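You operate a simulated robot arm through the tools that you are given. There is no shell and no other tool.

You run a simulated two-armed robot. Do the job below in one go: nothing can be reset, and whatever is moved stays where it is left.

TASK
Wind the disc up out of the blue bin and oil a patch on it.
Fine: open the bin lid and leave it open; the wooden bench's felt pad, oil from the white tin; put the pad back and the tin lid on again; the disc stays up on the lift plate. Set down upright: felt pad. A coat counts when it lies all over at full strength: go over it till it gets no stronger.

The check looks at the end state, three seconds after you hand in, the way a careful person would. Anything else that was tipped, shoved, dropped, spilled or broken makes it a failure. A push-on lid holds only when it is set on centred and level and pressed home; a screw cap is set on level and turned clockwise until tight.

THE ROBOT
Two 7-joint arms with fingered hands on one trunk that stands fixed in place. Base frame: the origin is at the foot of the trunk, x ahead of it, y to its left, z up. Units: mm, degrees, N and s.
The left shoulder is at [20, 269, 1197], the right one opposite. Payload 5 kg a hand.
The tool frame of a hand sits at the grasp point between the pads (the TCP): z along the fingers, y along the line on which they close. The tips reach 42 mm beyond it. Largest opening 208 mm; the body of the gripper starts 119 mm behind the TCP. The gripper is a hand of 4 fingers: y runs from the thumb to the fingers, the wrist lies at [0, 0, -317] in the tool frame, and closing takes about 1.5 s.
Orientation is that of the tool frame in the base frame, as a unit quaternion [x, y, z, w]. With the fingers straight down and closing along the base's y, the tool's x points along the base's -x, its y along +y and its z along -z.

THE INTERFACE
- The arms move only by the tool servo_tool. It takes "left_increments", "right_increments" or both (then of equal length, played together; a hand with none holds still); each is a list of rows, each a list of 2 entries, a list of its own where there are three numbers: the shift along the base's x, y, z in mm, then the turn, a rotation vector about the base's x, y, z in degrees. In form: [[[tx, ty, tz], [ax, ay, az]], ...]. A call has 1 to 20 rows; each row shifts and turns the commanded pose from where the row before left it. "left_gripper" and "right_gripper" are, for a hand that has rows, the finger opening in mm, from 0 to 208, set as the call begins (left out, the last holds). A row lasts 0.2 s, in which the tool goes at most 50 mm and 8.6 degrees; a call with a longer step from one row to the next is refused whole, and so is a gripper value outside its range. A pose out of reach is approached as far as the arm can. The call stops where the force on the tool passes 90 N (or 10 N more than at its start, if that is more) or the arm is blocked; 0.2 s more then pass. The fingers move at their own pace (about 153 mm/s each) and stop on an object; they squeeze with about 23 N. The grip force told is the motor's: it shows also when the fingers shut on nothing. Time passes only in rows, and 0.2 s behind the last, so rows that do not move let the fingers close. The reply holds the time, the measured pose of the TCP, the force on the tool along the base axes, the opening and the grip force, in the units named above and with some noise, with the torque about the TCP (base axes, N m) and any sound that the robot's microphone picked up.
- Cameras (640 x 400 px; columns grow to the right, rows downward): "scene" is now at [155.5, 33.6, 1479.5]; the picture's right is [0.37, -0.93, 0.00], its down [-0.41, -0.16, -0.90] and it looks along [0.84, 0.33, -0.44] (base axes); focal length 237 px, centre (320, 200). "left" rides on the left gripper at [-93, 1, -146] in its tool frame; the picture's right is [-0.01, -1.00, 0.00], its down [0.84, -0.01, -0.54] and it looks along [0.54, -0.01, 0.84] (tool axes); focal length 280 px, centre (320, 200). "right" rides on the right gripper at [93, 1, -146] in its tool frame; the picture's right is [-0.01, 1.00, 0.00], its down [-0.84, -0.01, -0.54] and it looks along [-0.54, -0.01, 0.84] (tool axes); focal length 280 px, centre (320, 200). There is no depth. A picture from a camera that has moved, and an enlarged one, comes with that camera's place and axes in the base frame and with its lens.
- grab_frame(camera): a new picture of that camera. The clock stands still meanwhile.
- slide_trunk(by): slides the trunk up (or, below 0, down) by that many mm; the arms and the scene camera ride with it, the base frame stays. It gives what a move gives, with no picture.
- hand_shape(shape, hand): the hand has 4 fingers and takes this shape, open, in about a second: jaw (thumb against the fingers, like two jaws); tri (thumb and two fingers); tip (a fingertip pinch); poke (one finger out to press); point (the index stretched); flat (the hand flat); cup (the hand cupped); fist (a fist). The gripper value then closes the fingers along that shape, each until it touches; the sizes above hold for jaw. It gives what a move gives, with no picture.
- pan_tilt(pan, tilt): turns the head with the scene camera to pan (to the left, within 80 degrees either way) and tilt (down, from -29 to 69), counted from straight ahead of the robot. It gives what a move gives.
- inspect(camera, box): a new picture of the part [left, top, right, bottom] of that camera's present view, enlarged. The clock stands still meanwhile.
- finish_job(): hands the job in; it is judged then, once.

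Nothing tells you positions but the pictures and the camera data. Unless the task says otherwise, let go and move clear before handing in.

The tools are called after "Emit:" as a command line: name --argument value ..., lists and objects as JSON in quotes. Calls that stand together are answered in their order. servo_tool: Moves the arms, as the interface text tells. Its arguments: {"type":"object","properties":{"left_increments":{"type":"array","items":{"type":"array"}},"left_gripper":{"type":"number"},"right_increments":{"type":"array","items":{"type":"array"}},"right_gripper":{"type":"number"}},"required":[]} The other tools are called the same way: slide_trunk (by) slides the trunk up or down; hand_shape (shape, hand) gives the hand a shape; pan_tilt (pan, tilt) turns the head that bears the scene camera; grab_frame (camera) takes a picture; inspect (camera, box) takes an enlarged picture of a part of a camera's view; finish_job () hands the job in.

At the start:

```text
time: 0.0
left_position: [422.7, 526.8, 1381.8]
left_tool_rot: [-0.208, 0.978, 0.0, 0.001]
left_force: [0.5, 0.0, -0.4]
left_ft_torque: [-0.01, 0.04, 0.0]
left_grip_width: 207.7
left_finger_force: 0.0
left_shape: jaw
right_position: [573.1, -0.4, 1396.5]
right_tool_rot: [-0.208, 0.978, 0.0, 0.0]
right_force: [-1.0, -0.1, -0.1]
right_ft_torque: [-0.03, -0.01, 0.01]
right_grip_width: 207.5
right_finger_force: 0.1
right_shape: jaw
trunk travel left (down, up): [-575.0, 46.0]
head pan, tilt: [21.5, 26.0]
```

scene: 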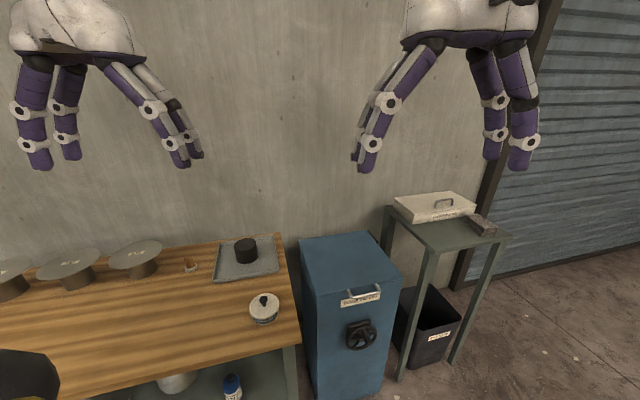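
right: 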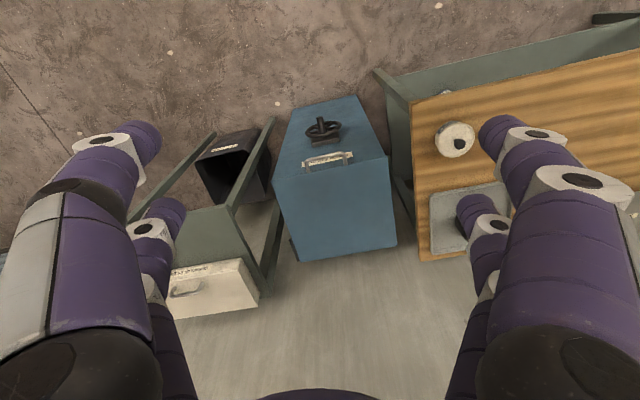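
left: 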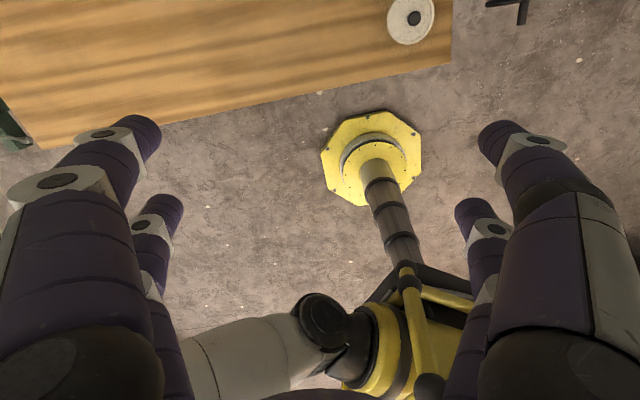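

I see a wooden bench at the left with a dark felt pad on a tray, a white tin with a knob lid, and some spool-like discs. A blue bin with a crank on its front and a handle on its lid stands right of the bench. I'll look closer before moving anything.

Emit:
inspect --camera "scene" --box '[200, 220, 320, 340]'

Emit:
inspect --camera "scene" --box '[290, 220, 410, 400]'

Emit:
inspect --camera "scene" --box '[380, 180, 520, 380]'

Emit:
inspect --camera "scene" --box '[0, 230, 220, 400]'

Emit:
inspect --camera "right" --box '[260, 80, 420, 270]'

```text
3.33 times, centred on (260, 280) of scene
camera zoom: at [155.5, 33.6, 1479.5], right [0.37, -0.93, 0.0], down [-0.41, -0.16, -0.9], along [0.84, 0.33, -0.44], focal length 790 px, centre (520, -67)
```

zoom: 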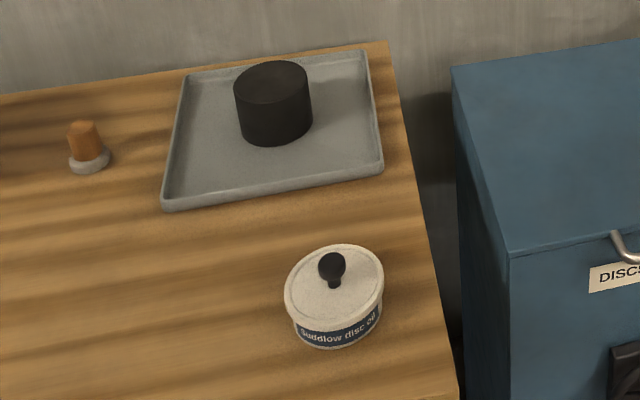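

```text
2.22 times, centred on (350, 310) of scene
camera zoom: at [155.5, 33.6, 1479.5], right [0.37, -0.93, 0.0], down [-0.41, -0.16, -0.9], along [0.84, 0.33, -0.44], focal length 527 px, centre (253, -44)
```

zoom: 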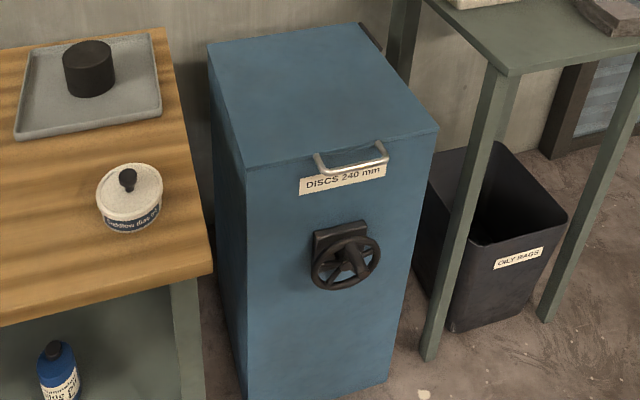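

```text
2.00 times, centred on (450, 280) of scene
camera zoom: at [155.5, 33.6, 1479.5], right [0.37, -0.93, 0.0], down [-0.41, -0.16, -0.9], along [0.84, 0.33, -0.44], focal length 474 px, centre (60, 40)
```

zoom: 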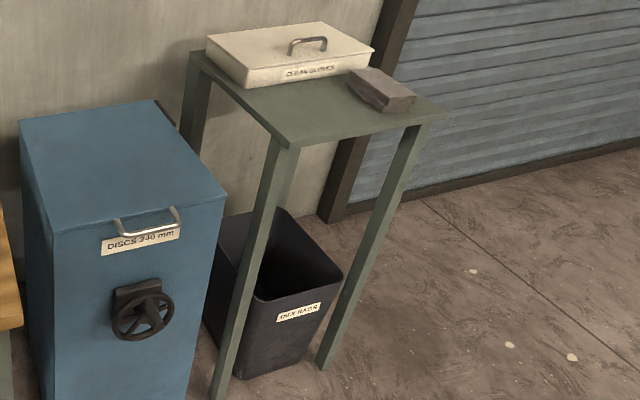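

```text
2.35 times, centred on (110, 315) of scene
camera zoom: at [155.5, 33.6, 1479.5], right [0.37, -0.93, 0.0], down [-0.41, -0.16, -0.9], along [0.84, 0.33, -0.44], focal length 558 px, centre (814, -71)
```

zoom: 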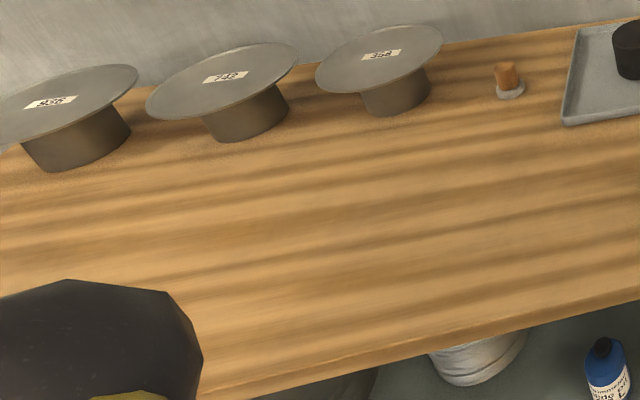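

```text
2.11 times, centred on (340, 175) of right
camera zoom: at [485.0, -36.0, 1543.6], right [-0.39, 0.92, 0.0], down [0.77, 0.33, 0.54], along [0.5, 0.21, -0.84], focal length 590 px, centre (278, 253)
```

zoom: 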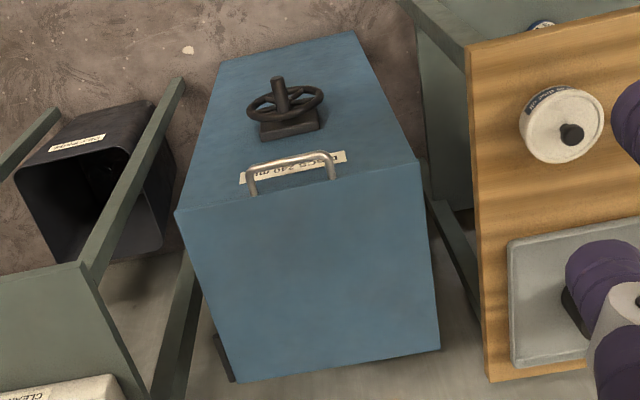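

The bin top is about 345 mm square, near z=805, with its front edge running from about [708,265] to [916,-11]. I need closer views of the pad candidates, the lid handle and the crank.

Emit:
inspect --camera "scene" --box '[170, 230, 290, 290]'

Emit:
inspect --camera "scene" --box '[320, 270, 400, 360]'

Emit:
inspect --camera "scene" --box '[430, 180, 510, 250]'

Emit:
inspect --camera "scene" --box '[240, 280, 300, 340]'

Emit:
inspect --camera "scene" --box '[295, 215, 405, 305]'

Emit:
inspect --camera "right" --box '[290, 100, 370, 180]'

```text
5.33 times, centred on (230, 260) of scene
camera zoom: at [155.5, 33.6, 1479.5], right [0.37, -0.93, 0.0], down [-0.41, -0.16, -0.9], along [0.84, 0.33, -0.44], focal length 1264 px, centre (800, -120)
```

zoom: 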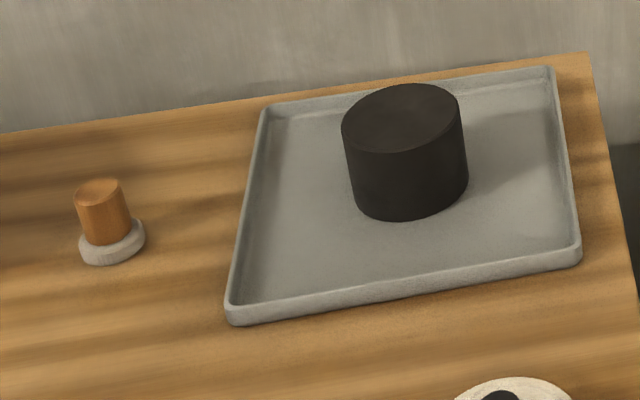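

```text
4.44 times, centred on (360, 315) of scene
camera zoom: at [155.5, 33.6, 1479.5], right [0.37, -0.93, 0.0], down [-0.41, -0.16, -0.9], along [0.84, 0.33, -0.44], focal length 1054 px, centre (142, -311)
```

zoom: 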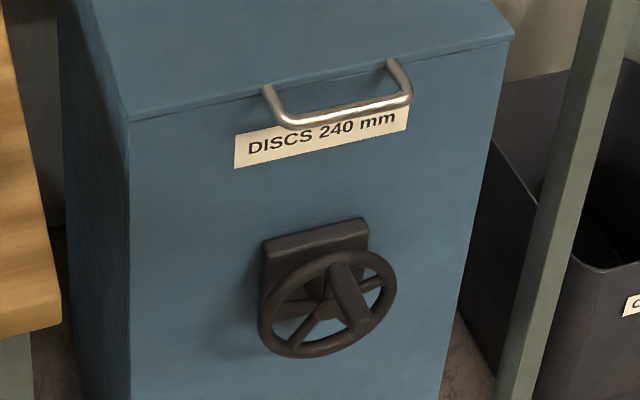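

```text
5.71 times, centred on (470, 215) of scene
camera zoom: at [155.5, 33.6, 1479.5], right [0.37, -0.93, 0.0], down [-0.41, -0.16, -0.9], along [0.84, 0.33, -0.44], focal length 1355 px, centre (-537, 114)
```

zoom: 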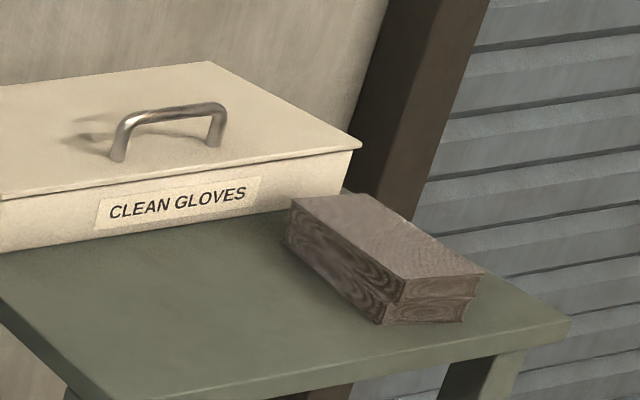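

```text
6.67 times, centred on (270, 310) of scene
camera zoom: at [155.5, 33.6, 1479.5], right [0.37, -0.93, 0.0], down [-0.41, -0.16, -0.9], along [0.84, 0.33, -0.44], focal length 1580 px, centre (653, -533)
```

zoom: 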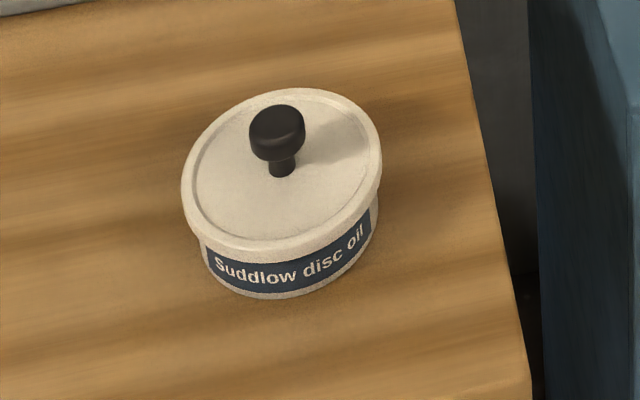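

```text
4.44 times, centred on (350, 260) of scene
camera zoom: at [155.5, 33.6, 1479.5], right [0.37, -0.93, 0.0], down [-0.41, -0.16, -0.9], along [0.84, 0.33, -0.44], focal length 1054 px, centre (187, -67)
```

zoom: 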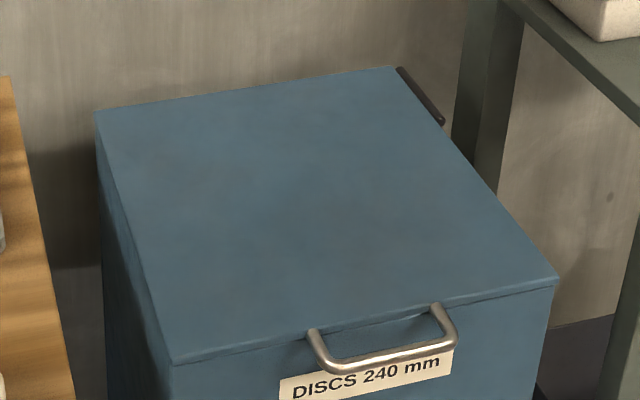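

```text
5.00 times, centred on (330, 140) of right
camera zoom: at [485.0, -36.0, 1543.6], right [-0.39, 0.92, 0.0], down [0.77, 0.33, 0.54], along [0.5, 0.21, -0.84], focal length 1402 px, centre (270, 500)
```

zoom: 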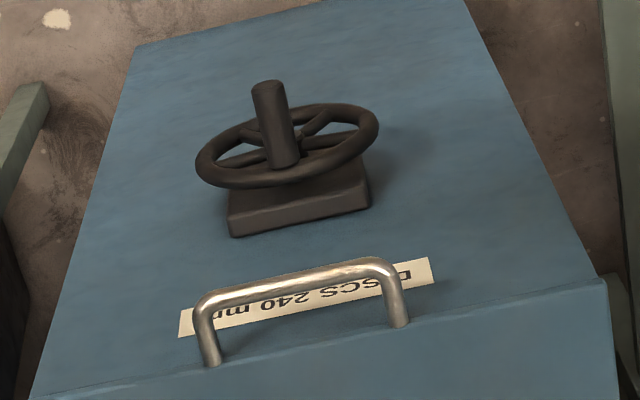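

The wooden-handled item with a grey base at about [666,810] looks like the felt pad. The black cylinder on the tray is about 98 mm wide, too big for the tin. I'll zoom further to confirm.

Emit:
inspect --camera "scene" --box '[178, 250, 208, 280]'

Emit:
inspect --camera "scene" --box '[228, 232, 264, 272]'

Emit:
inspect --camera "scene" --box '[355, 220, 405, 260]'

Emit:
pan_tilt --pan 40 --tilt 40

```text
13.33 times, centred on (193, 265) of scene
camera zoom: at [155.5, 33.6, 1479.5], right [0.37, -0.93, 0.0], down [-0.41, -0.16, -0.9], along [0.84, 0.33, -0.44], focal length 3161 px, centre (2013, -667)
```

zoom: 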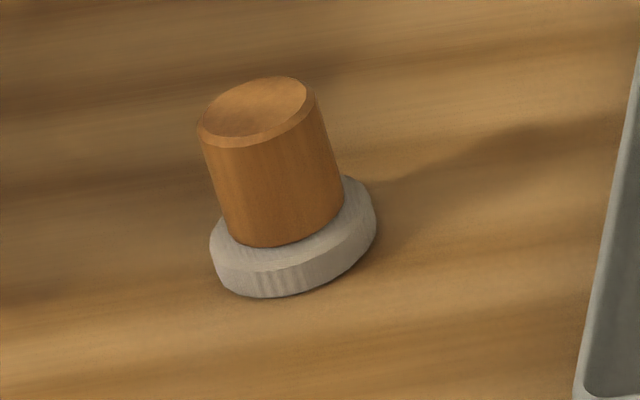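

```text
10.00 times, centred on (246, 252) of scene
camera zoom: at [155.5, 33.6, 1479.5], right [0.37, -0.93, 0.0], down [-0.41, -0.16, -0.9], along [0.84, 0.33, -0.44], focal length 2371 px, centre (1060, -320)
```

zoom: 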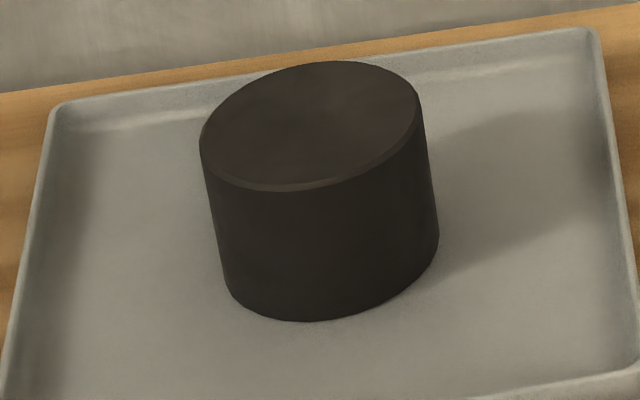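

```text
10.00 times, centred on (380, 240) of scene
camera zoom: at [155.5, 33.6, 1479.5], right [0.37, -0.93, 0.0], down [-0.41, -0.16, -0.9], along [0.84, 0.33, -0.44], focal length 2371 px, centre (-280, -200)
```

zoom: 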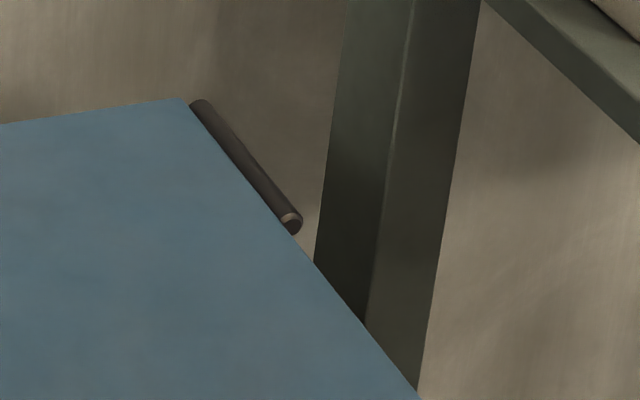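

```text
time: 0.8
left_position: [421.2, 527.2, 1383.3]
left_tool_rot: [-0.208, 0.978, -0.001, 0.0]
left_force: [-0.8, -0.4, 0.9]
left_ft_torque: [0.03, -0.01, 0.01]
left_grip_width: 207.8
left_finger_force: 0.1
left_shape: jaw
right_position: [572.2, -0.2, 1396.3]
right_tool_rot: [-0.208, 0.978, 0.001, 0.0]
right_force: [-0.3, -0.3, 0.4]
right_ft_torque: [0.01, 0.0, -0.01]
right_grip_width: 207.6
right_finger_force: 0.1
right_shape: jaw
trunk travel left (down, up): [-575.0, 46.0]
head pan, tilt: [40.0, 40.0]
```

The wooden-handled grey pad is confirmed as the felt pad, and a dark rod at the lid's right rear looks like a damper or stay. I'll look at the turned scene view next.

Emit:
grab_frame --camera "scene"

Emit:
grab_frame --camera "right"

```text
taken
camera scene: at [135.2, 54.5, 1457.8], right [0.64, -0.77, 0.0], down [-0.49, -0.41, -0.77], along [0.59, 0.49, -0.64], focal length 237 px, centre (320, 200)
```

scene: 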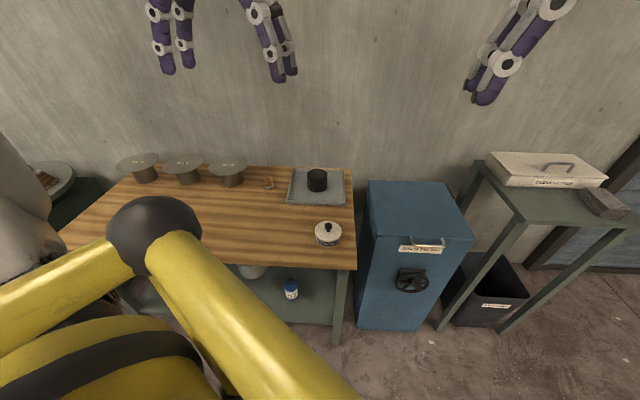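

```text
taken
camera right: at [485.1, -36.1, 1543.6], right [-0.39, 0.92, 0.0], down [0.77, 0.33, 0.54], along [0.5, 0.21, -0.84], focal length 280 px, centre (320, 200)
```

right: 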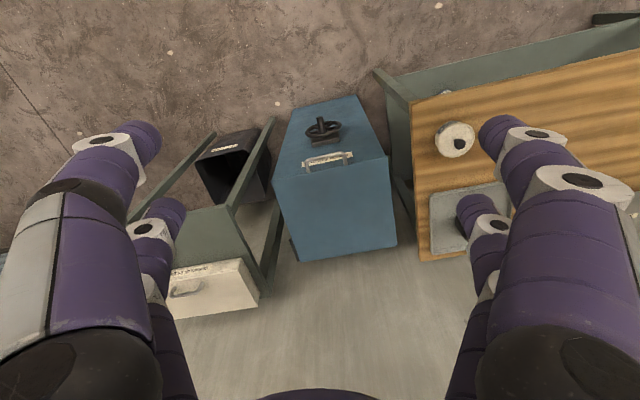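

The lid's handle bar is about 112 mm wide at roughly [778,100,810], and the wheel is below it. Before touching anything I'll check how the hand shapes look, starting with the left hand in tri and the right hand closing in jaw.

Emit:
servo_tool --right_increments '[[[0, 0, 0], [0, 0, 0]], [[0, 0, 0], [0, 0, 0]], [[0, 0, 0], [0, 0, 0]], [[0, 0, 0], [0, 0, 0]], [[0, 0, 0], [0, 0, 0]], [[0, 0, 0], [0, 0, 0]], [[0, 0, 0], [0, 0, 0]], [[0, 0, 0], [0, 0, 0]]]' --right_gripper 0

Emit:
hand_shape --hand "left" --shape "tri"

Emit:
grab_frame --camera "right"

Emit:
grab_frame --camera "left"

Emit:
grab_frame --camera "scene"

```text
time: 2.6
left_position: [421.7, 526.1, 1382.8]
left_tool_rot: [-0.208, 0.978, 0.0, 0.0]
left_force: [-0.3, 0.4, 0.1]
left_ft_torque: [-0.01, 0.01, -0.02]
left_grip_width: 207.8
left_finger_force: 0.1
left_shape: jaw
right_position: [571.6, -0.1, 1397.4]
right_tool_rot: [-0.208, 0.978, 0.0, 0.0]
right_force: [-0.2, -0.7, -0.2]
right_ft_torque: [0.0, 0.0, -0.02]
right_grip_width: 0.0
right_finger_force: 23.5
right_shape: jaw
trunk travel left (down, up): [-575.0, 46.0]
head pan, tilt: [40.0, 40.0]
```

```text
time: 3.5
left_position: [422.6, 527.1, 1382.3]
left_tool_rot: [-0.208, 0.978, 0.0, 0.0]
left_force: [0.8, 0.3, 0.8]
left_ft_torque: [0.03, 0.02, -0.01]
left_grip_width: 207.4
left_finger_force: 0.1
left_shape: tri
right_position: [571.8, 0.1, 1397.3]
right_tool_rot: [-0.208, 0.978, 0.0, 0.0]
right_force: [-1.1, -0.6, -0.7]
right_ft_torque: [0.02, 0.02, -0.01]
right_grip_width: 0.0
right_finger_force: 22.7
right_shape: jaw
trunk travel left (down, up): [-575.0, 46.0]
head pan, tilt: [40.0, 40.0]
```

```text
taken
camera right: at [485.0, -36.1, 1543.6], right [-0.39, 0.92, 0.0], down [0.77, 0.33, 0.54], along [0.5, 0.21, -0.84], focal length 280 px, centre (320, 200)
```

right: 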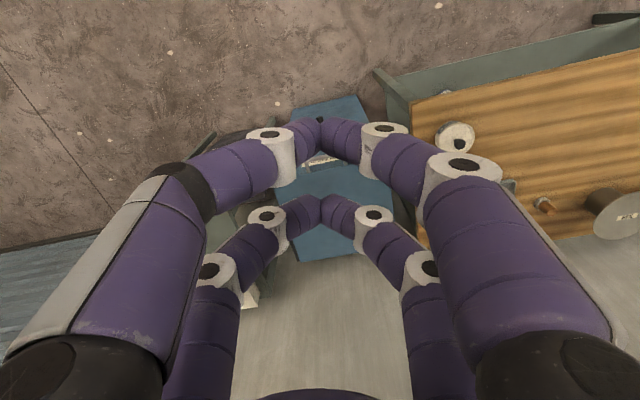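

```text
taken
camera left: at [506.6, 566.0, 1529.5], right [0.42, -0.91, 0.0], down [-0.76, -0.35, 0.54], along [-0.49, -0.23, -0.84], focal length 280 px, centre (320, 200)
```

left: 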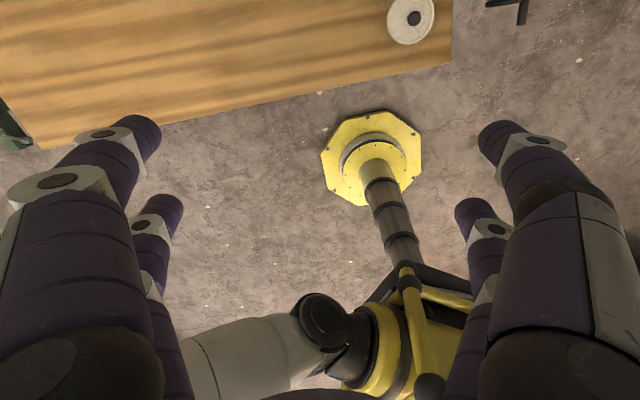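

```text
taken
camera scene: at [135.2, 54.5, 1457.8], right [0.64, -0.77, 0.0], down [-0.49, -0.41, -0.77], along [0.59, 0.49, -0.64], focal length 237 px, centre (320, 200)
```

scene: 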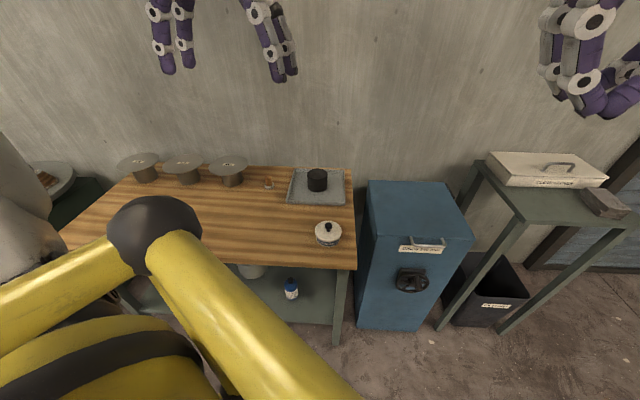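

In jaw, the two finger pairs meet about 60 mm apart along tool x, so a 37 mm handle may slip between them. I'll close the left hand in tri to see how those fingers meet.

Emit:
servo_tool --left_increments '[[[0, 0, 0], [0, 0, 0]], [[0, 0, 0], [0, 0, 0]], [[0, 0, 0], [0, 0, 0]], [[0, 0, 0], [0, 0, 0]], [[0, 0, 0], [0, 0, 0]], [[0, 0, 0], [0, 0, 0]], [[0, 0, 0], [0, 0, 0]], [[0, 0, 0], [0, 0, 0]]]' --left_gripper 0

Emit:
hand_shape --hand "right" --shape "tip"

Emit:
grab_frame --camera "left"

Emit:
grab_frame --camera "right"

```text
time: 5.3
left_position: [421.6, 527.1, 1383.2]
left_tool_rot: [-0.207, 0.978, 0.001, 0.0]
left_force: [0.5, -1.0, 0.0]
left_ft_torque: [0.02, -0.01, 0.02]
left_grip_width: 0.1
left_finger_force: 23.3
left_shape: tri
right_position: [571.5, -0.7, 1397.1]
right_tool_rot: [-0.208, 0.978, 0.0, 0.0]
right_force: [0.3, -1.0, -0.3]
right_ft_torque: [0.0, 0.02, -0.01]
right_grip_width: 0.0
right_finger_force: 22.9
right_shape: jaw
trunk travel left (down, up): [-575.0, 46.0]
head pan, tilt: [40.0, 40.0]
```

```text
time: 6.2
left_position: [421.2, 527.2, 1382.6]
left_tool_rot: [-0.208, 0.978, 0.001, -0.001]
left_force: [-0.3, 0.6, -0.8]
left_ft_torque: [-0.04, -0.02, 0.01]
left_grip_width: 0.1
left_finger_force: 22.6
left_shape: tri
right_position: [571.5, 0.3, 1396.3]
right_tool_rot: [-0.207, 0.978, 0.0, 0.001]
right_force: [-0.3, -0.3, -0.7]
right_ft_torque: [-0.03, 0.0, 0.0]
right_grip_width: 208.0
right_finger_force: 0.1
right_shape: tip
trunk travel left (down, up): [-575.0, 46.0]
head pan, tilt: [40.0, 40.0]
```

```text
taken
camera left: at [506.6, 566.0, 1529.5], right [0.42, -0.91, 0.0], down [-0.76, -0.35, 0.54], along [-0.49, -0.23, -0.84], focal length 280 px, centre (320, 200)
```

left: 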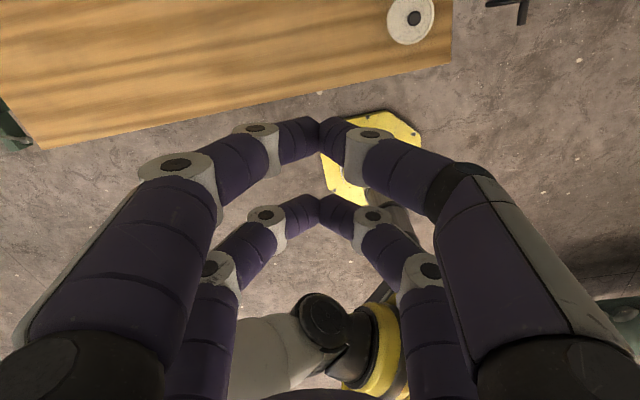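

```text
taken
camera right: at [485.1, -36.1, 1543.6], right [-0.39, 0.92, 0.0], down [0.77, 0.33, 0.54], along [0.5, 0.21, -0.84], focal length 280 px, centre (320, 200)
```

right: 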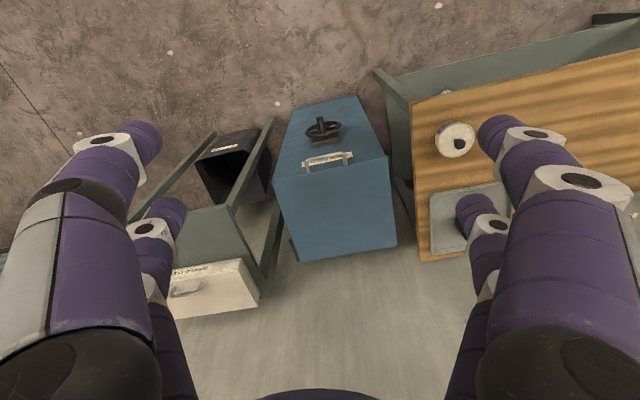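

Emit:
servo_tool --right_increments '[[[0, 0, 0], [0, 0, 0]], [[0, 0, 0], [0, 0, 0]], [[0, 0, 0], [0, 0, 0]], [[0, 0, 0], [0, 0, 0]], [[0, 0, 0], [0, 0, 0]], [[0, 0, 0], [0, 0, 0]], [[0, 0, 0], [0, 0, 0]], [[0, 0, 0], [0, 0, 0]]]' --right_gripper 0

Emit:
hand_shape --hand "left" --shape "poke"

Emit:
grab_frame --camera "right"

Emit:
grab_frame --camera "left"

```text
time: 8.0
left_position: [421.9, 526.9, 1381.6]
left_tool_rot: [-0.208, 0.978, 0.001, 0.0]
left_force: [-1.1, 0.5, 0.3]
left_ft_torque: [0.0, 0.0, 0.01]
left_grip_width: 0.0
left_finger_force: 22.3
left_shape: tri
right_position: [573.2, 0.1, 1395.6]
right_tool_rot: [-0.208, 0.978, 0.0, 0.0]
right_force: [-0.7, 0.3, -0.5]
right_ft_torque: [0.02, 0.01, -0.01]
right_grip_width: 0.2
right_finger_force: 23.0
right_shape: tip
trunk travel left (down, up): [-575.0, 46.0]
head pan, tilt: [40.0, 40.0]
```

```text
time: 8.9
left_position: [421.7, 527.3, 1382.8]
left_tool_rot: [-0.209, 0.978, 0.0, 0.0]
left_force: [0.1, -0.4, 0.0]
left_ft_torque: [0.01, 0.0, -0.01]
left_grip_width: 0.0
left_finger_force: 0.0
left_shape: poke
right_position: [570.2, 0.4, 1397.0]
right_tool_rot: [-0.208, 0.978, 0.0, 0.0]
right_force: [-0.4, -1.5, 0.1]
right_ft_torque: [-0.03, 0.04, -0.04]
right_grip_width: 0.0
right_finger_force: 22.6
right_shape: tip
trunk travel left (down, up): [-575.0, 46.0]
head pan, tilt: [40.0, 40.0]
```

```text
taken
camera right: at [485.0, -36.1, 1543.6], right [-0.39, 0.92, 0.0], down [0.77, 0.33, 0.54], along [0.5, 0.21, -0.84], focal length 280 px, centre (320, 200)
```

right: 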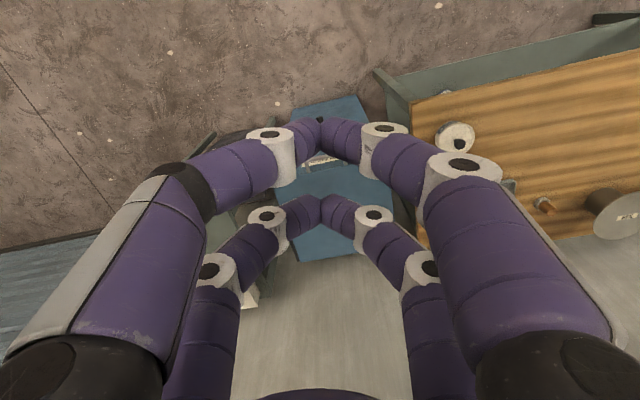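

```text
taken
camera left: at [506.6, 566.0, 1529.5], right [0.42, -0.91, 0.0], down [-0.76, -0.35, 0.54], along [-0.49, -0.23, -0.84], focal length 280 px, centre (320, 200)
```

left: 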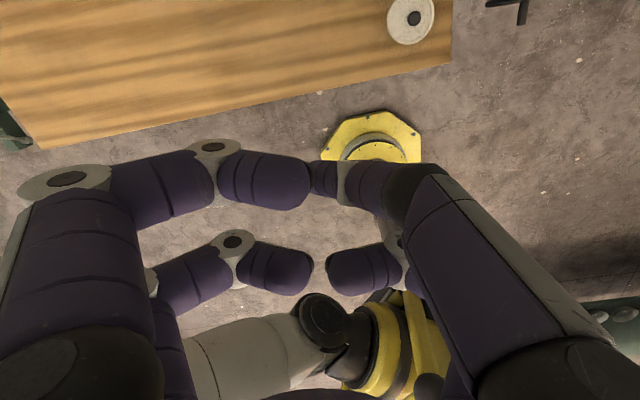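

The tri and tip shapes look just like jaw, with the same two finger pairs. I'll turn the head toward the left hand to see the poke shape and finger spacing from the side.

Emit:
pan_tilt --pan 55 --tilt 5

Emit:
grab_frame --camera "scene"

```text
time: 9.9
left_position: [421.7, 528.2, 1381.8]
left_tool_rot: [-0.209, 0.978, 0.0, 0.0]
left_force: [0.0, 0.7, 0.0]
left_ft_torque: [0.01, 0.0, 0.01]
left_grip_width: 0.1
left_finger_force: 0.1
left_shape: poke
right_position: [572.0, -0.3, 1396.4]
right_tool_rot: [-0.207, 0.978, 0.0, 0.0]
right_force: [-0.7, -0.3, 1.1]
right_ft_torque: [0.02, 0.0, 0.02]
right_grip_width: 0.0
right_finger_force: 23.1
right_shape: tip
trunk travel left (down, up): [-575.0, 46.0]
head pan, tilt: [55.0, 5.0]
```

```text
taken
camera scene: at [122.8, 75.1, 1513.5], right [0.82, -0.57, 0.0], down [-0.05, -0.07, -1.0], along [0.57, 0.82, -0.09], focal length 237 px, centre (320, 200)
```

scene: 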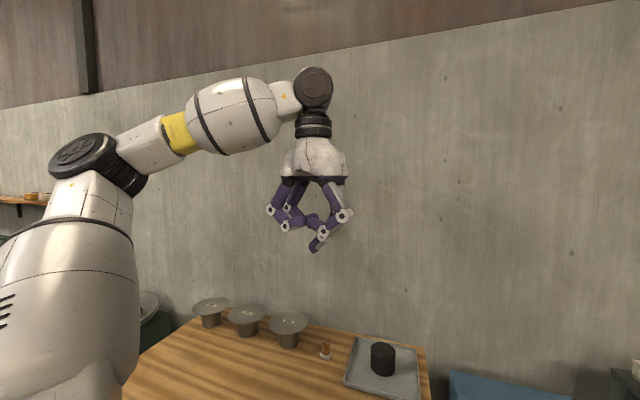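

Emit:
inspect --camera "scene" --box '[255, 130, 375, 265]'

Emit:
hand_shape --hand "left" --shape "point"

Emit:
inspect --camera "scene" --box '[255, 130, 375, 265]'

Emit:
hand_shape --hand "left" --shape "tip"

Emit:
inspect --camera "scene" --box '[255, 130, 375, 265]'

Emit:
hand_shape --hand "left" --shape "fist"

Emit:
inspect --camera "scene" --box '[255, 130, 375, 265]'

```text
2.96 times, centred on (315, 198) of scene
camera zoom: at [122.8, 75.1, 1513.5], right [0.82, -0.57, 0.0], down [-0.05, -0.07, -1.0], along [0.57, 0.82, -0.09], focal length 702 px, centre (335, 207)
```

zoom: 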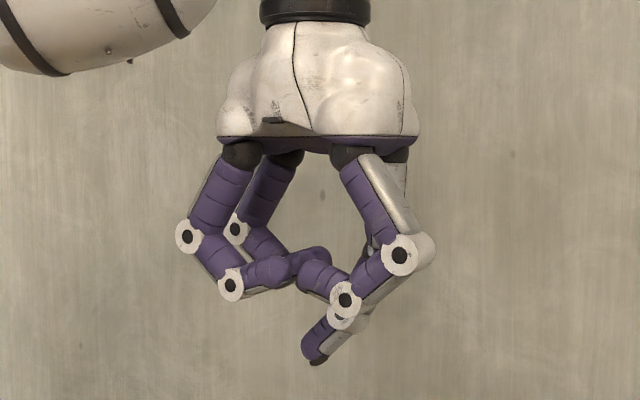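

```text
time: 10.8
left_position: [422.2, 527.3, 1381.6]
left_tool_rot: [-0.209, 0.978, 0.0, 0.0]
left_force: [-0.5, 0.3, 0.3]
left_ft_torque: [-0.04, 0.0, 0.01]
left_grip_width: 201.6
left_finger_force: 0.1
left_shape: point
right_position: [571.4, -0.1, 1397.1]
right_tool_rot: [-0.208, 0.978, 0.0, 0.0]
right_force: [0.7, 0.1, 1.4]
right_ft_torque: [0.03, 0.01, 0.0]
right_grip_width: 0.0
right_finger_force: 22.7
right_shape: tip
trunk travel left (down, up): [-575.0, 46.0]
head pan, tilt: [55.0, 5.0]
```

```text
2.96 times, centred on (315, 198) of scene
camera zoom: at [122.8, 75.1, 1513.5], right [0.82, -0.57, 0.0], down [-0.05, -0.07, -1.0], along [0.57, 0.82, -0.09], focal length 702 px, centre (335, 207)
```

zoom: 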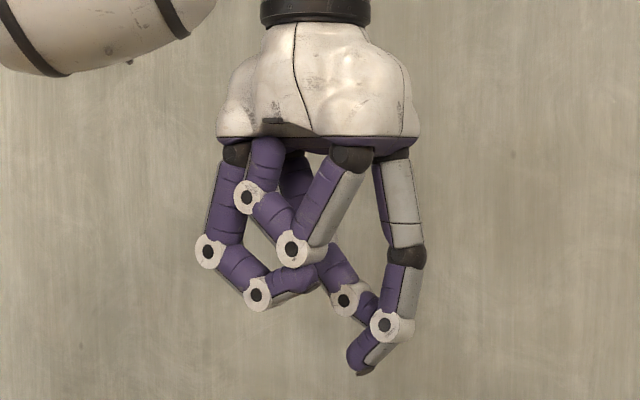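

```text
time: 11.7
left_position: [420.9, 526.8, 1382.5]
left_tool_rot: [-0.208, 0.978, 0.0, 0.0]
left_force: [0.2, -0.3, -0.6]
left_ft_torque: [-0.01, 0.0, -0.01]
left_grip_width: 207.7
left_finger_force: 0.1
left_shape: tip
right_position: [572.6, 0.8, 1396.8]
right_tool_rot: [-0.208, 0.978, -0.001, -0.001]
right_force: [0.4, 0.1, 0.2]
right_ft_torque: [0.0, 0.02, 0.0]
right_grip_width: 0.0
right_finger_force: 22.9
right_shape: tip
trunk travel left (down, up): [-575.0, 46.0]
head pan, tilt: [55.0, 5.0]
```

```text
2.96 times, centred on (315, 198) of scene
camera zoom: at [122.8, 75.1, 1513.6], right [0.82, -0.57, 0.0], down [-0.05, -0.07, -1.0], along [0.57, 0.82, -0.09], focal length 702 px, centre (335, 207)
```

zoom: 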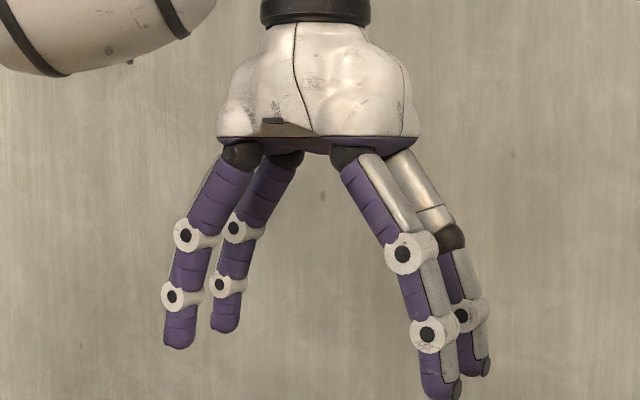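

```text
time: 12.6
left_position: [422.5, 528.3, 1383.5]
left_tool_rot: [-0.208, 0.978, 0.0, 0.0]
left_force: [0.7, -0.1, 0.8]
left_ft_torque: [0.03, 0.0, -0.01]
left_grip_width: 0.0
left_finger_force: 0.0
left_shape: fist
right_position: [570.7, 0.7, 1395.6]
right_tool_rot: [-0.208, 0.978, 0.0, 0.001]
right_force: [-0.3, 0.7, 0.1]
right_ft_torque: [0.05, 0.04, -0.01]
right_grip_width: 0.0
right_finger_force: 22.9
right_shape: tip
trunk travel left (down, up): [-575.0, 46.0]
head pan, tilt: [55.0, 5.0]
```

```text
2.96 times, centred on (315, 198) of scene
camera zoom: at [122.7, 75.0, 1513.6], right [0.82, -0.57, 0.0], down [-0.05, -0.07, -1.0], along [0.57, 0.82, -0.09], focal length 702 px, centre (335, 207)
```

zoom: 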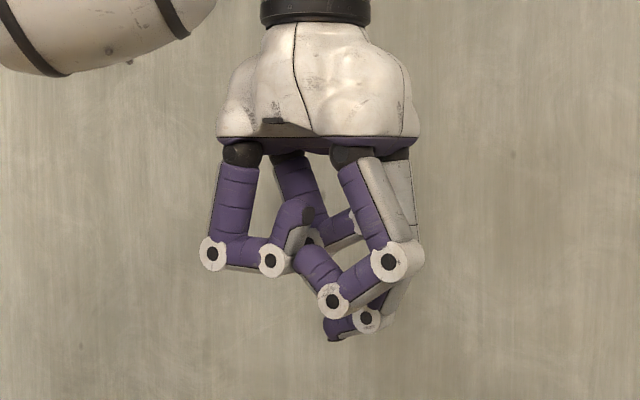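

Emit:
hand_shape --hand "left" --shape "tri"

Emit:
servo_tool --left_increments '[[[0, 0, 0], [0, 0, 0]], [[0, 0, 0], [0, 0, 0]], [[0, 0, 0], [0, 0, 0]], [[0, 0, 0], [0, 0, 0]], [[0, 0, 0], [0, 0, 0]], [[0, 0, 0], [0, 0, 0]], [[0, 0, 0], [0, 0, 0]]]' --left_gripper 0

Emit:
inspect --camera "scene" --box '[255, 130, 375, 265]'

Emit:
hand_shape --hand "left" --shape "tip"

Emit:
servo_tool --left_increments '[[[0, 0, 0], [0, 0, 0]], [[0, 0, 0], [0, 0, 0]], [[0, 0, 0], [0, 0, 0]], [[0, 0, 0], [0, 0, 0]], [[0, 0, 0], [0, 0, 0]], [[0, 0, 0], [0, 0, 0]], [[0, 0, 0], [0, 0, 0]]]' --left_gripper 0

Emit:
inspect --camera "scene" --box '[255, 130, 375, 265]'

Emit:
hand_shape --hand "left" --shape "jaw"

Emit:
servo_tool --left_increments '[[[0, 0, 0], [0, 0, 0]], [[0, 0, 0], [0, 0, 0]], [[0, 0, 0], [0, 0, 0]], [[0, 0, 0], [0, 0, 0]], [[0, 0, 0], [0, 0, 0]], [[0, 0, 0], [0, 0, 0]], [[0, 0, 0], [0, 0, 0]]]' --left_gripper 0

Emit:
inspect --camera "scene" --box '[255, 130, 375, 265]'

```text
time: 13.5
left_position: [422.8, 527.0, 1383.4]
left_tool_rot: [-0.208, 0.978, 0.0, 0.0]
left_force: [0.4, 0.1, -0.4]
left_ft_torque: [0.01, 0.01, 0.05]
left_grip_width: 207.9
left_finger_force: 0.0
left_shape: tri
right_position: [571.4, 0.0, 1396.0]
right_tool_rot: [-0.208, 0.978, -0.001, 0.0]
right_force: [-0.3, 0.1, -0.7]
right_ft_torque: [0.01, 0.0, -0.01]
right_grip_width: 0.0
right_finger_force: 22.6
right_shape: tip
trunk travel left (down, up): [-575.0, 46.0]
head pan, tilt: [55.0, 5.0]
```

```text
time: 15.1
left_position: [422.3, 526.2, 1382.6]
left_tool_rot: [-0.209, 0.978, 0.001, 0.0]
left_force: [-0.4, -0.9, 0.6]
left_ft_torque: [-0.02, 0.03, -0.02]
left_grip_width: 0.0
left_finger_force: 22.8
left_shape: tri
right_position: [571.0, 0.4, 1395.8]
right_tool_rot: [-0.207, 0.978, 0.0, 0.0]
right_force: [0.4, 0.6, 0.3]
right_ft_torque: [0.01, -0.02, 0.03]
right_grip_width: 0.0
right_finger_force: 23.1
right_shape: tip
trunk travel left (down, up): [-575.0, 46.0]
head pan, tilt: [55.0, 5.0]
```

```text
2.96 times, centred on (315, 198) of scene
camera zoom: at [122.7, 75.1, 1513.6], right [0.82, -0.57, 0.0], down [-0.05, -0.07, -1.0], along [0.57, 0.82, -0.09], focal length 702 px, centre (335, 207)
```

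zoom: 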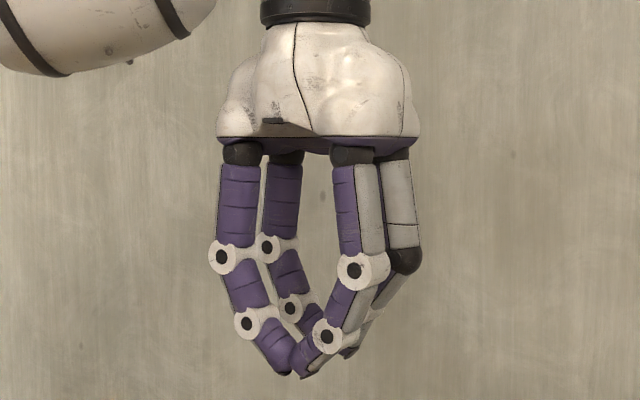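

```text
time: 16.0
left_position: [421.2, 527.6, 1382.8]
left_tool_rot: [-0.209, 0.978, 0.0, 0.0]
left_force: [-0.2, 0.2, -0.4]
left_ft_torque: [0.01, -0.04, -0.02]
left_grip_width: 208.2
left_finger_force: 0.0
left_shape: tip
right_position: [572.8, -0.8, 1396.4]
right_tool_rot: [-0.208, 0.978, 0.0, 0.0]
right_force: [-0.5, -0.6, 0.4]
right_ft_torque: [-0.02, 0.03, 0.0]
right_grip_width: 0.0
right_finger_force: 22.5
right_shape: tip
trunk travel left (down, up): [-575.0, 46.0]
head pan, tilt: [55.0, 5.0]
```

```text
time: 17.6
left_position: [421.4, 526.9, 1382.9]
left_tool_rot: [-0.207, 0.978, 0.0, 0.0]
left_force: [0.0, -0.1, 0.3]
left_ft_torque: [0.02, -0.01, -0.02]
left_grip_width: 0.0
left_finger_force: 23.0
left_shape: tip
right_position: [571.0, 1.2, 1396.7]
right_tool_rot: [-0.208, 0.978, 0.0, 0.0]
right_force: [0.0, 0.4, 0.5]
right_ft_torque: [0.04, 0.02, -0.02]
right_grip_width: 0.1
right_finger_force: 22.0
right_shape: tip
trunk travel left (down, up): [-575.0, 46.0]
head pan, tilt: [55.0, 5.0]
```

```text
2.96 times, centred on (315, 198) of scene
camera zoom: at [122.7, 75.1, 1513.6], right [0.82, -0.57, 0.0], down [-0.05, -0.07, -1.0], along [0.57, 0.82, -0.09], focal length 702 px, centre (335, 207)
```

zoom: 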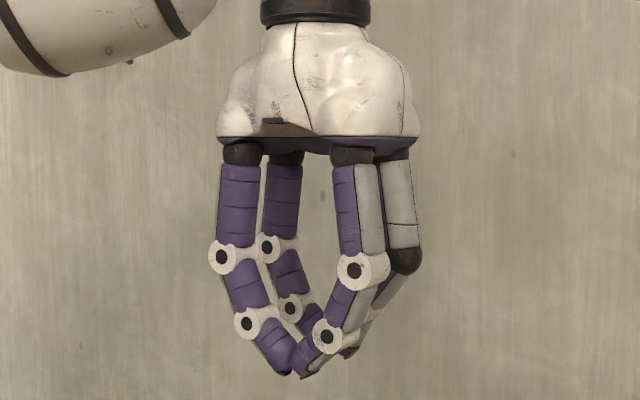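

```text
time: 18.5
left_position: [421.3, 527.5, 1382.8]
left_tool_rot: [-0.208, 0.978, 0.001, 0.0]
left_force: [0.2, -0.2, -1.0]
left_ft_torque: [0.0, 0.0, 0.0]
left_grip_width: 207.8
left_finger_force: 0.1
left_shape: jaw
right_position: [571.8, 0.1, 1396.7]
right_tool_rot: [-0.208, 0.978, 0.0, 0.0]
right_force: [0.6, -0.5, 0.3]
right_ft_torque: [0.01, 0.0, 0.0]
right_grip_width: 0.0
right_finger_force: 23.2
right_shape: tip
trunk travel left (down, up): [-575.0, 46.0]
head pan, tilt: [55.0, 5.0]
```

```text
time: 20.1
left_position: [422.5, 527.5, 1382.5]
left_tool_rot: [-0.208, 0.978, 0.0, 0.0]
left_force: [0.6, -0.1, 0.2]
left_ft_torque: [-0.03, 0.01, -0.02]
left_grip_width: 0.0
left_finger_force: 23.7
left_shape: jaw
right_position: [571.0, -1.0, 1395.7]
right_tool_rot: [-0.209, 0.978, 0.0, 0.0]
right_force: [-0.7, -0.7, 0.4]
right_ft_torque: [0.01, -0.01, -0.02]
right_grip_width: 0.0
right_finger_force: 22.7
right_shape: tip
trunk travel left (down, up): [-575.0, 46.0]
head pan, tilt: [55.0, 5.0]
```

```text
2.96 times, centred on (315, 198) of scene
camera zoom: at [122.7, 75.1, 1513.6], right [0.82, -0.57, 0.0], down [-0.05, -0.07, -1.0], along [0.57, 0.82, -0.09], focal length 702 px, centre (335, 207)
```

zoom: 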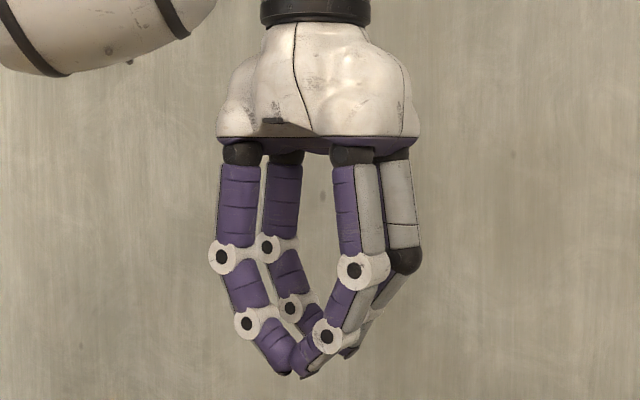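

Jaw, tri and tip all close the same way, so I'll use jaw. I'll put the right hand in jaw and swing it to point along the bin's depth, to take the lid handle from the front.

Emit:
hand_shape --hand "right" --shape "jaw"

Emit:
servo_tool --right_increments '[[[3.5, 0.6, -26], [0, 0, 6.2]], [[3.5, 0.6, -26], [0, 0, 6.2]], [[3.5, 0.6, -26], [-0.98, -6.46, 4.62]], [[3.5, 0.6, -26], [-0.98, -6.46, 4.62]], [[3.5, 0.6, -26], [-0.98, -6.46, 4.62]], [[3.5, 0.6, -26], [-0.98, -6.46, 4.62]], [[3.5, 0.6, -26], [-0.98, -6.46, 4.62]], [[3.5, 0.6, -26], [-0.98, -6.46, 4.62]], [[3.5, 0.6, -26], [-0.98, -6.46, 4.62]], [[3.5, 0.6, -26], [-0.98, -6.46, 4.62]], [[3.5, 0.6, -26], [-0.98, -6.46, 4.62]], [[3.5, 0.6, -26], [-0.98, -6.46, 4.62]], [[3.5, 0.6, -26], [-0.98, -6.46, 4.62]], [[3.5, 0.6, -26], [-0.98, -6.46, 4.62]], [[3.5, 0.6, -26], [-0.98, -6.46, 4.62]], [[3.5, 0.6, -26], [-0.98, -6.46, 4.62]], [[3.5, 0.6, -26], [-0.98, -6.46, 4.62]], [[0, 0, 0], [0, 0, 0]]]' --right_gripper 80

Emit:
pan_tilt --pan 20 --tilt 30

Emit:
grab_frame --camera "scene"

Emit:
grab_frame --camera "right"

```text
time: 21.0
left_position: [421.6, 528.2, 1383.3]
left_tool_rot: [-0.208, 0.978, 0.0, 0.0]
left_force: [0.0, -0.6, 0.1]
left_ft_torque: [-0.04, -0.01, 0.0]
left_grip_width: 0.0
left_finger_force: 22.8
left_shape: jaw
right_position: [571.3, 0.6, 1395.9]
right_tool_rot: [-0.208, 0.978, 0.0, 0.0]
right_force: [0.5, 0.5, -1.1]
right_ft_torque: [-0.02, 0.02, -0.02]
right_grip_width: 207.8
right_finger_force: 0.1
right_shape: jaw
trunk travel left (down, up): [-575.0, 46.0]
head pan, tilt: [55.0, 5.0]
```

```text
time: 24.8
left_position: [421.3, 528.1, 1382.2]
left_tool_rot: [-0.209, 0.978, 0.0, 0.0]
left_force: [-0.7, -0.6, -0.3]
left_ft_torque: [-0.06, -0.01, -0.03]
left_grip_width: 0.1
left_finger_force: 23.2
left_shape: jaw
right_position: [617.8, 10.0, 1050.3]
right_tool_rot: [0.609, -0.54, 0.262, -0.518]
right_force: [0.0, -0.1, 0.3]
right_ft_torque: [-0.03, 0.0, -0.05]
right_grip_width: 80.2
right_finger_force: 0.1
right_shape: jaw
right hand out of reach, approached as far as the arm can: row 14, 15, 16, 17
trunk travel left (down, up): [-575.0, 46.0]
head pan, tilt: [55.0, 5.0]
```

```text
time: 25.8
left_position: [421.7, 527.5, 1382.5]
left_tool_rot: [-0.208, 0.978, 0.001, 0.0]
left_force: [-0.3, 0.5, 0.7]
left_ft_torque: [-0.02, 0.04, -0.02]
left_grip_width: 0.3
left_finger_force: 22.9
left_shape: jaw
right_position: [618.4, 8.6, 1049.6]
right_tool_rot: [0.611, -0.539, 0.262, -0.518]
right_force: [-0.6, -0.4, 0.1]
right_ft_torque: [-0.02, -0.01, -0.02]
right_grip_width: 80.2
right_finger_force: 0.0
right_shape: jaw
trunk travel left (down, up): [-575.0, 46.0]
head pan, tilt: [20.0, 30.0]
```

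```text
taken
camera scene: at [155.0, 30.8, 1473.2], right [0.34, -0.94, 0.0], down [-0.47, -0.17, -0.87], along [0.81, 0.3, -0.5], focal length 237 px, centre (320, 200)
```

scene: 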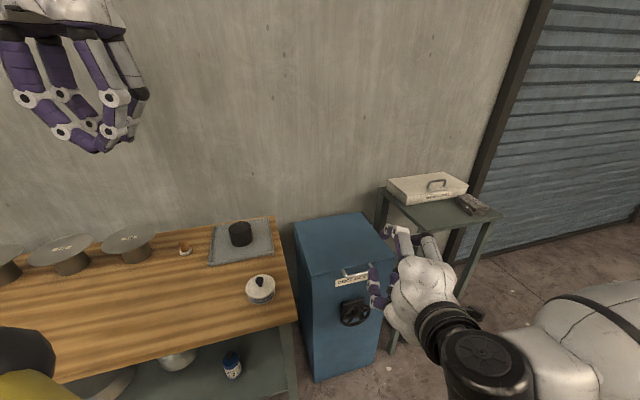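

```text
taken
camera right: at [515.6, -128.7, 1074.9], right [-0.39, 0.13, -0.91], down [-0.7, 0.59, 0.39], along [0.59, 0.79, -0.14], focal length 280 px, centre (320, 200)
```

right: 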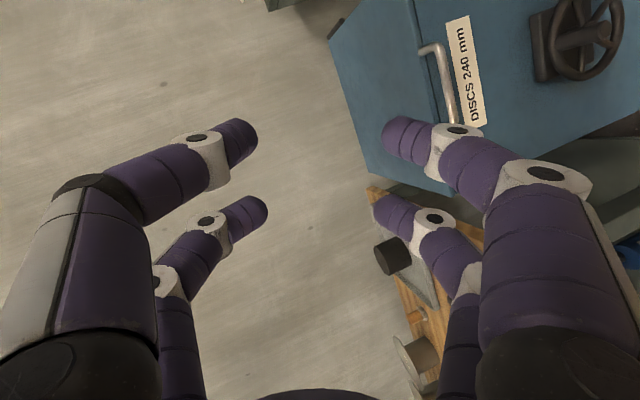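

The right arm hit a limit partway through the roll and stopped at about [618,9,1050]. I'll continue down to the pre-approach spot to see if this orientation is reachable there.

Emit:
servo_tool --right_increments '[[[7, 3, -24], [0, 0, 0]], [[7, 3, -24], [0, 0, 0]], [[7, 3, -24], [0, 0, 0]], [[7, 3, -24], [0, 0, 0]], [[7, 2, -24], [0, 0, 0]], [[7, 2, -24], [0, 0, 0]], [[0, 0, 0], [0, 0, 0]]]'

Emit:
grab_frame --camera "scene"

Emit:
grab_frame --camera "right"

```text
time: 27.4
left_position: [420.3, 525.3, 1383.3]
left_tool_rot: [-0.207, 0.978, 0.0, 0.001]
left_force: [-1.5, 0.0, 0.2]
left_ft_torque: [0.1, -0.1, -0.05]
left_grip_width: 0.0
left_finger_force: 23.6
left_shape: jaw
right_position: [650.9, 40.9, 916.0]
right_tool_rot: [0.609, -0.543, 0.267, -0.514]
right_force: [-0.3, 0.6, 0.5]
right_ft_torque: [0.02, 0.02, 0.04]
right_grip_width: 79.9
right_finger_force: 0.1
right_shape: jaw
right hand out of reach, approached as far as the arm can: row 5, 6
trunk travel left (down, up): [-575.0, 46.0]
head pan, tilt: [20.0, 30.0]
```

```text
taken
camera scene: at [153.8, 29.6, 1473.5], right [0.34, -0.94, 0.0], down [-0.47, -0.17, -0.87], along [0.81, 0.3, -0.5], focal length 237 px, centre (320, 200)
```

scene: 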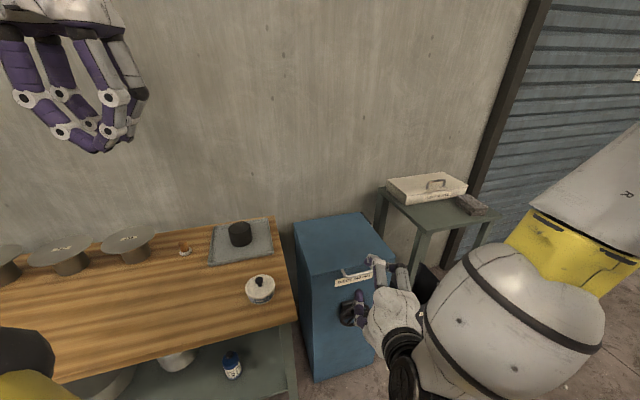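

```text
taken
camera right: at [546.3, -95.0, 941.6], right [-0.39, 0.13, -0.91], down [-0.7, 0.61, 0.39], along [0.6, 0.79, -0.14], focal length 280 px, centre (320, 200)
```

right: 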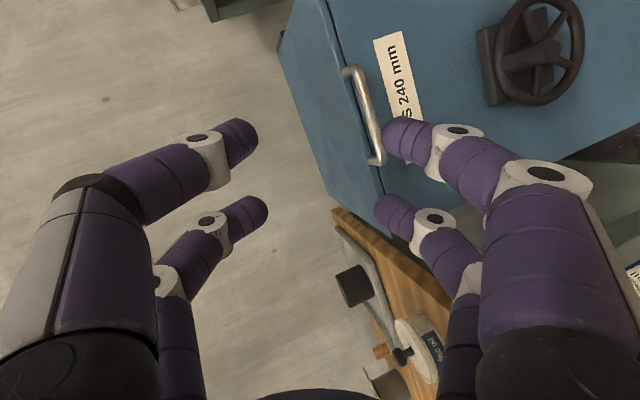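

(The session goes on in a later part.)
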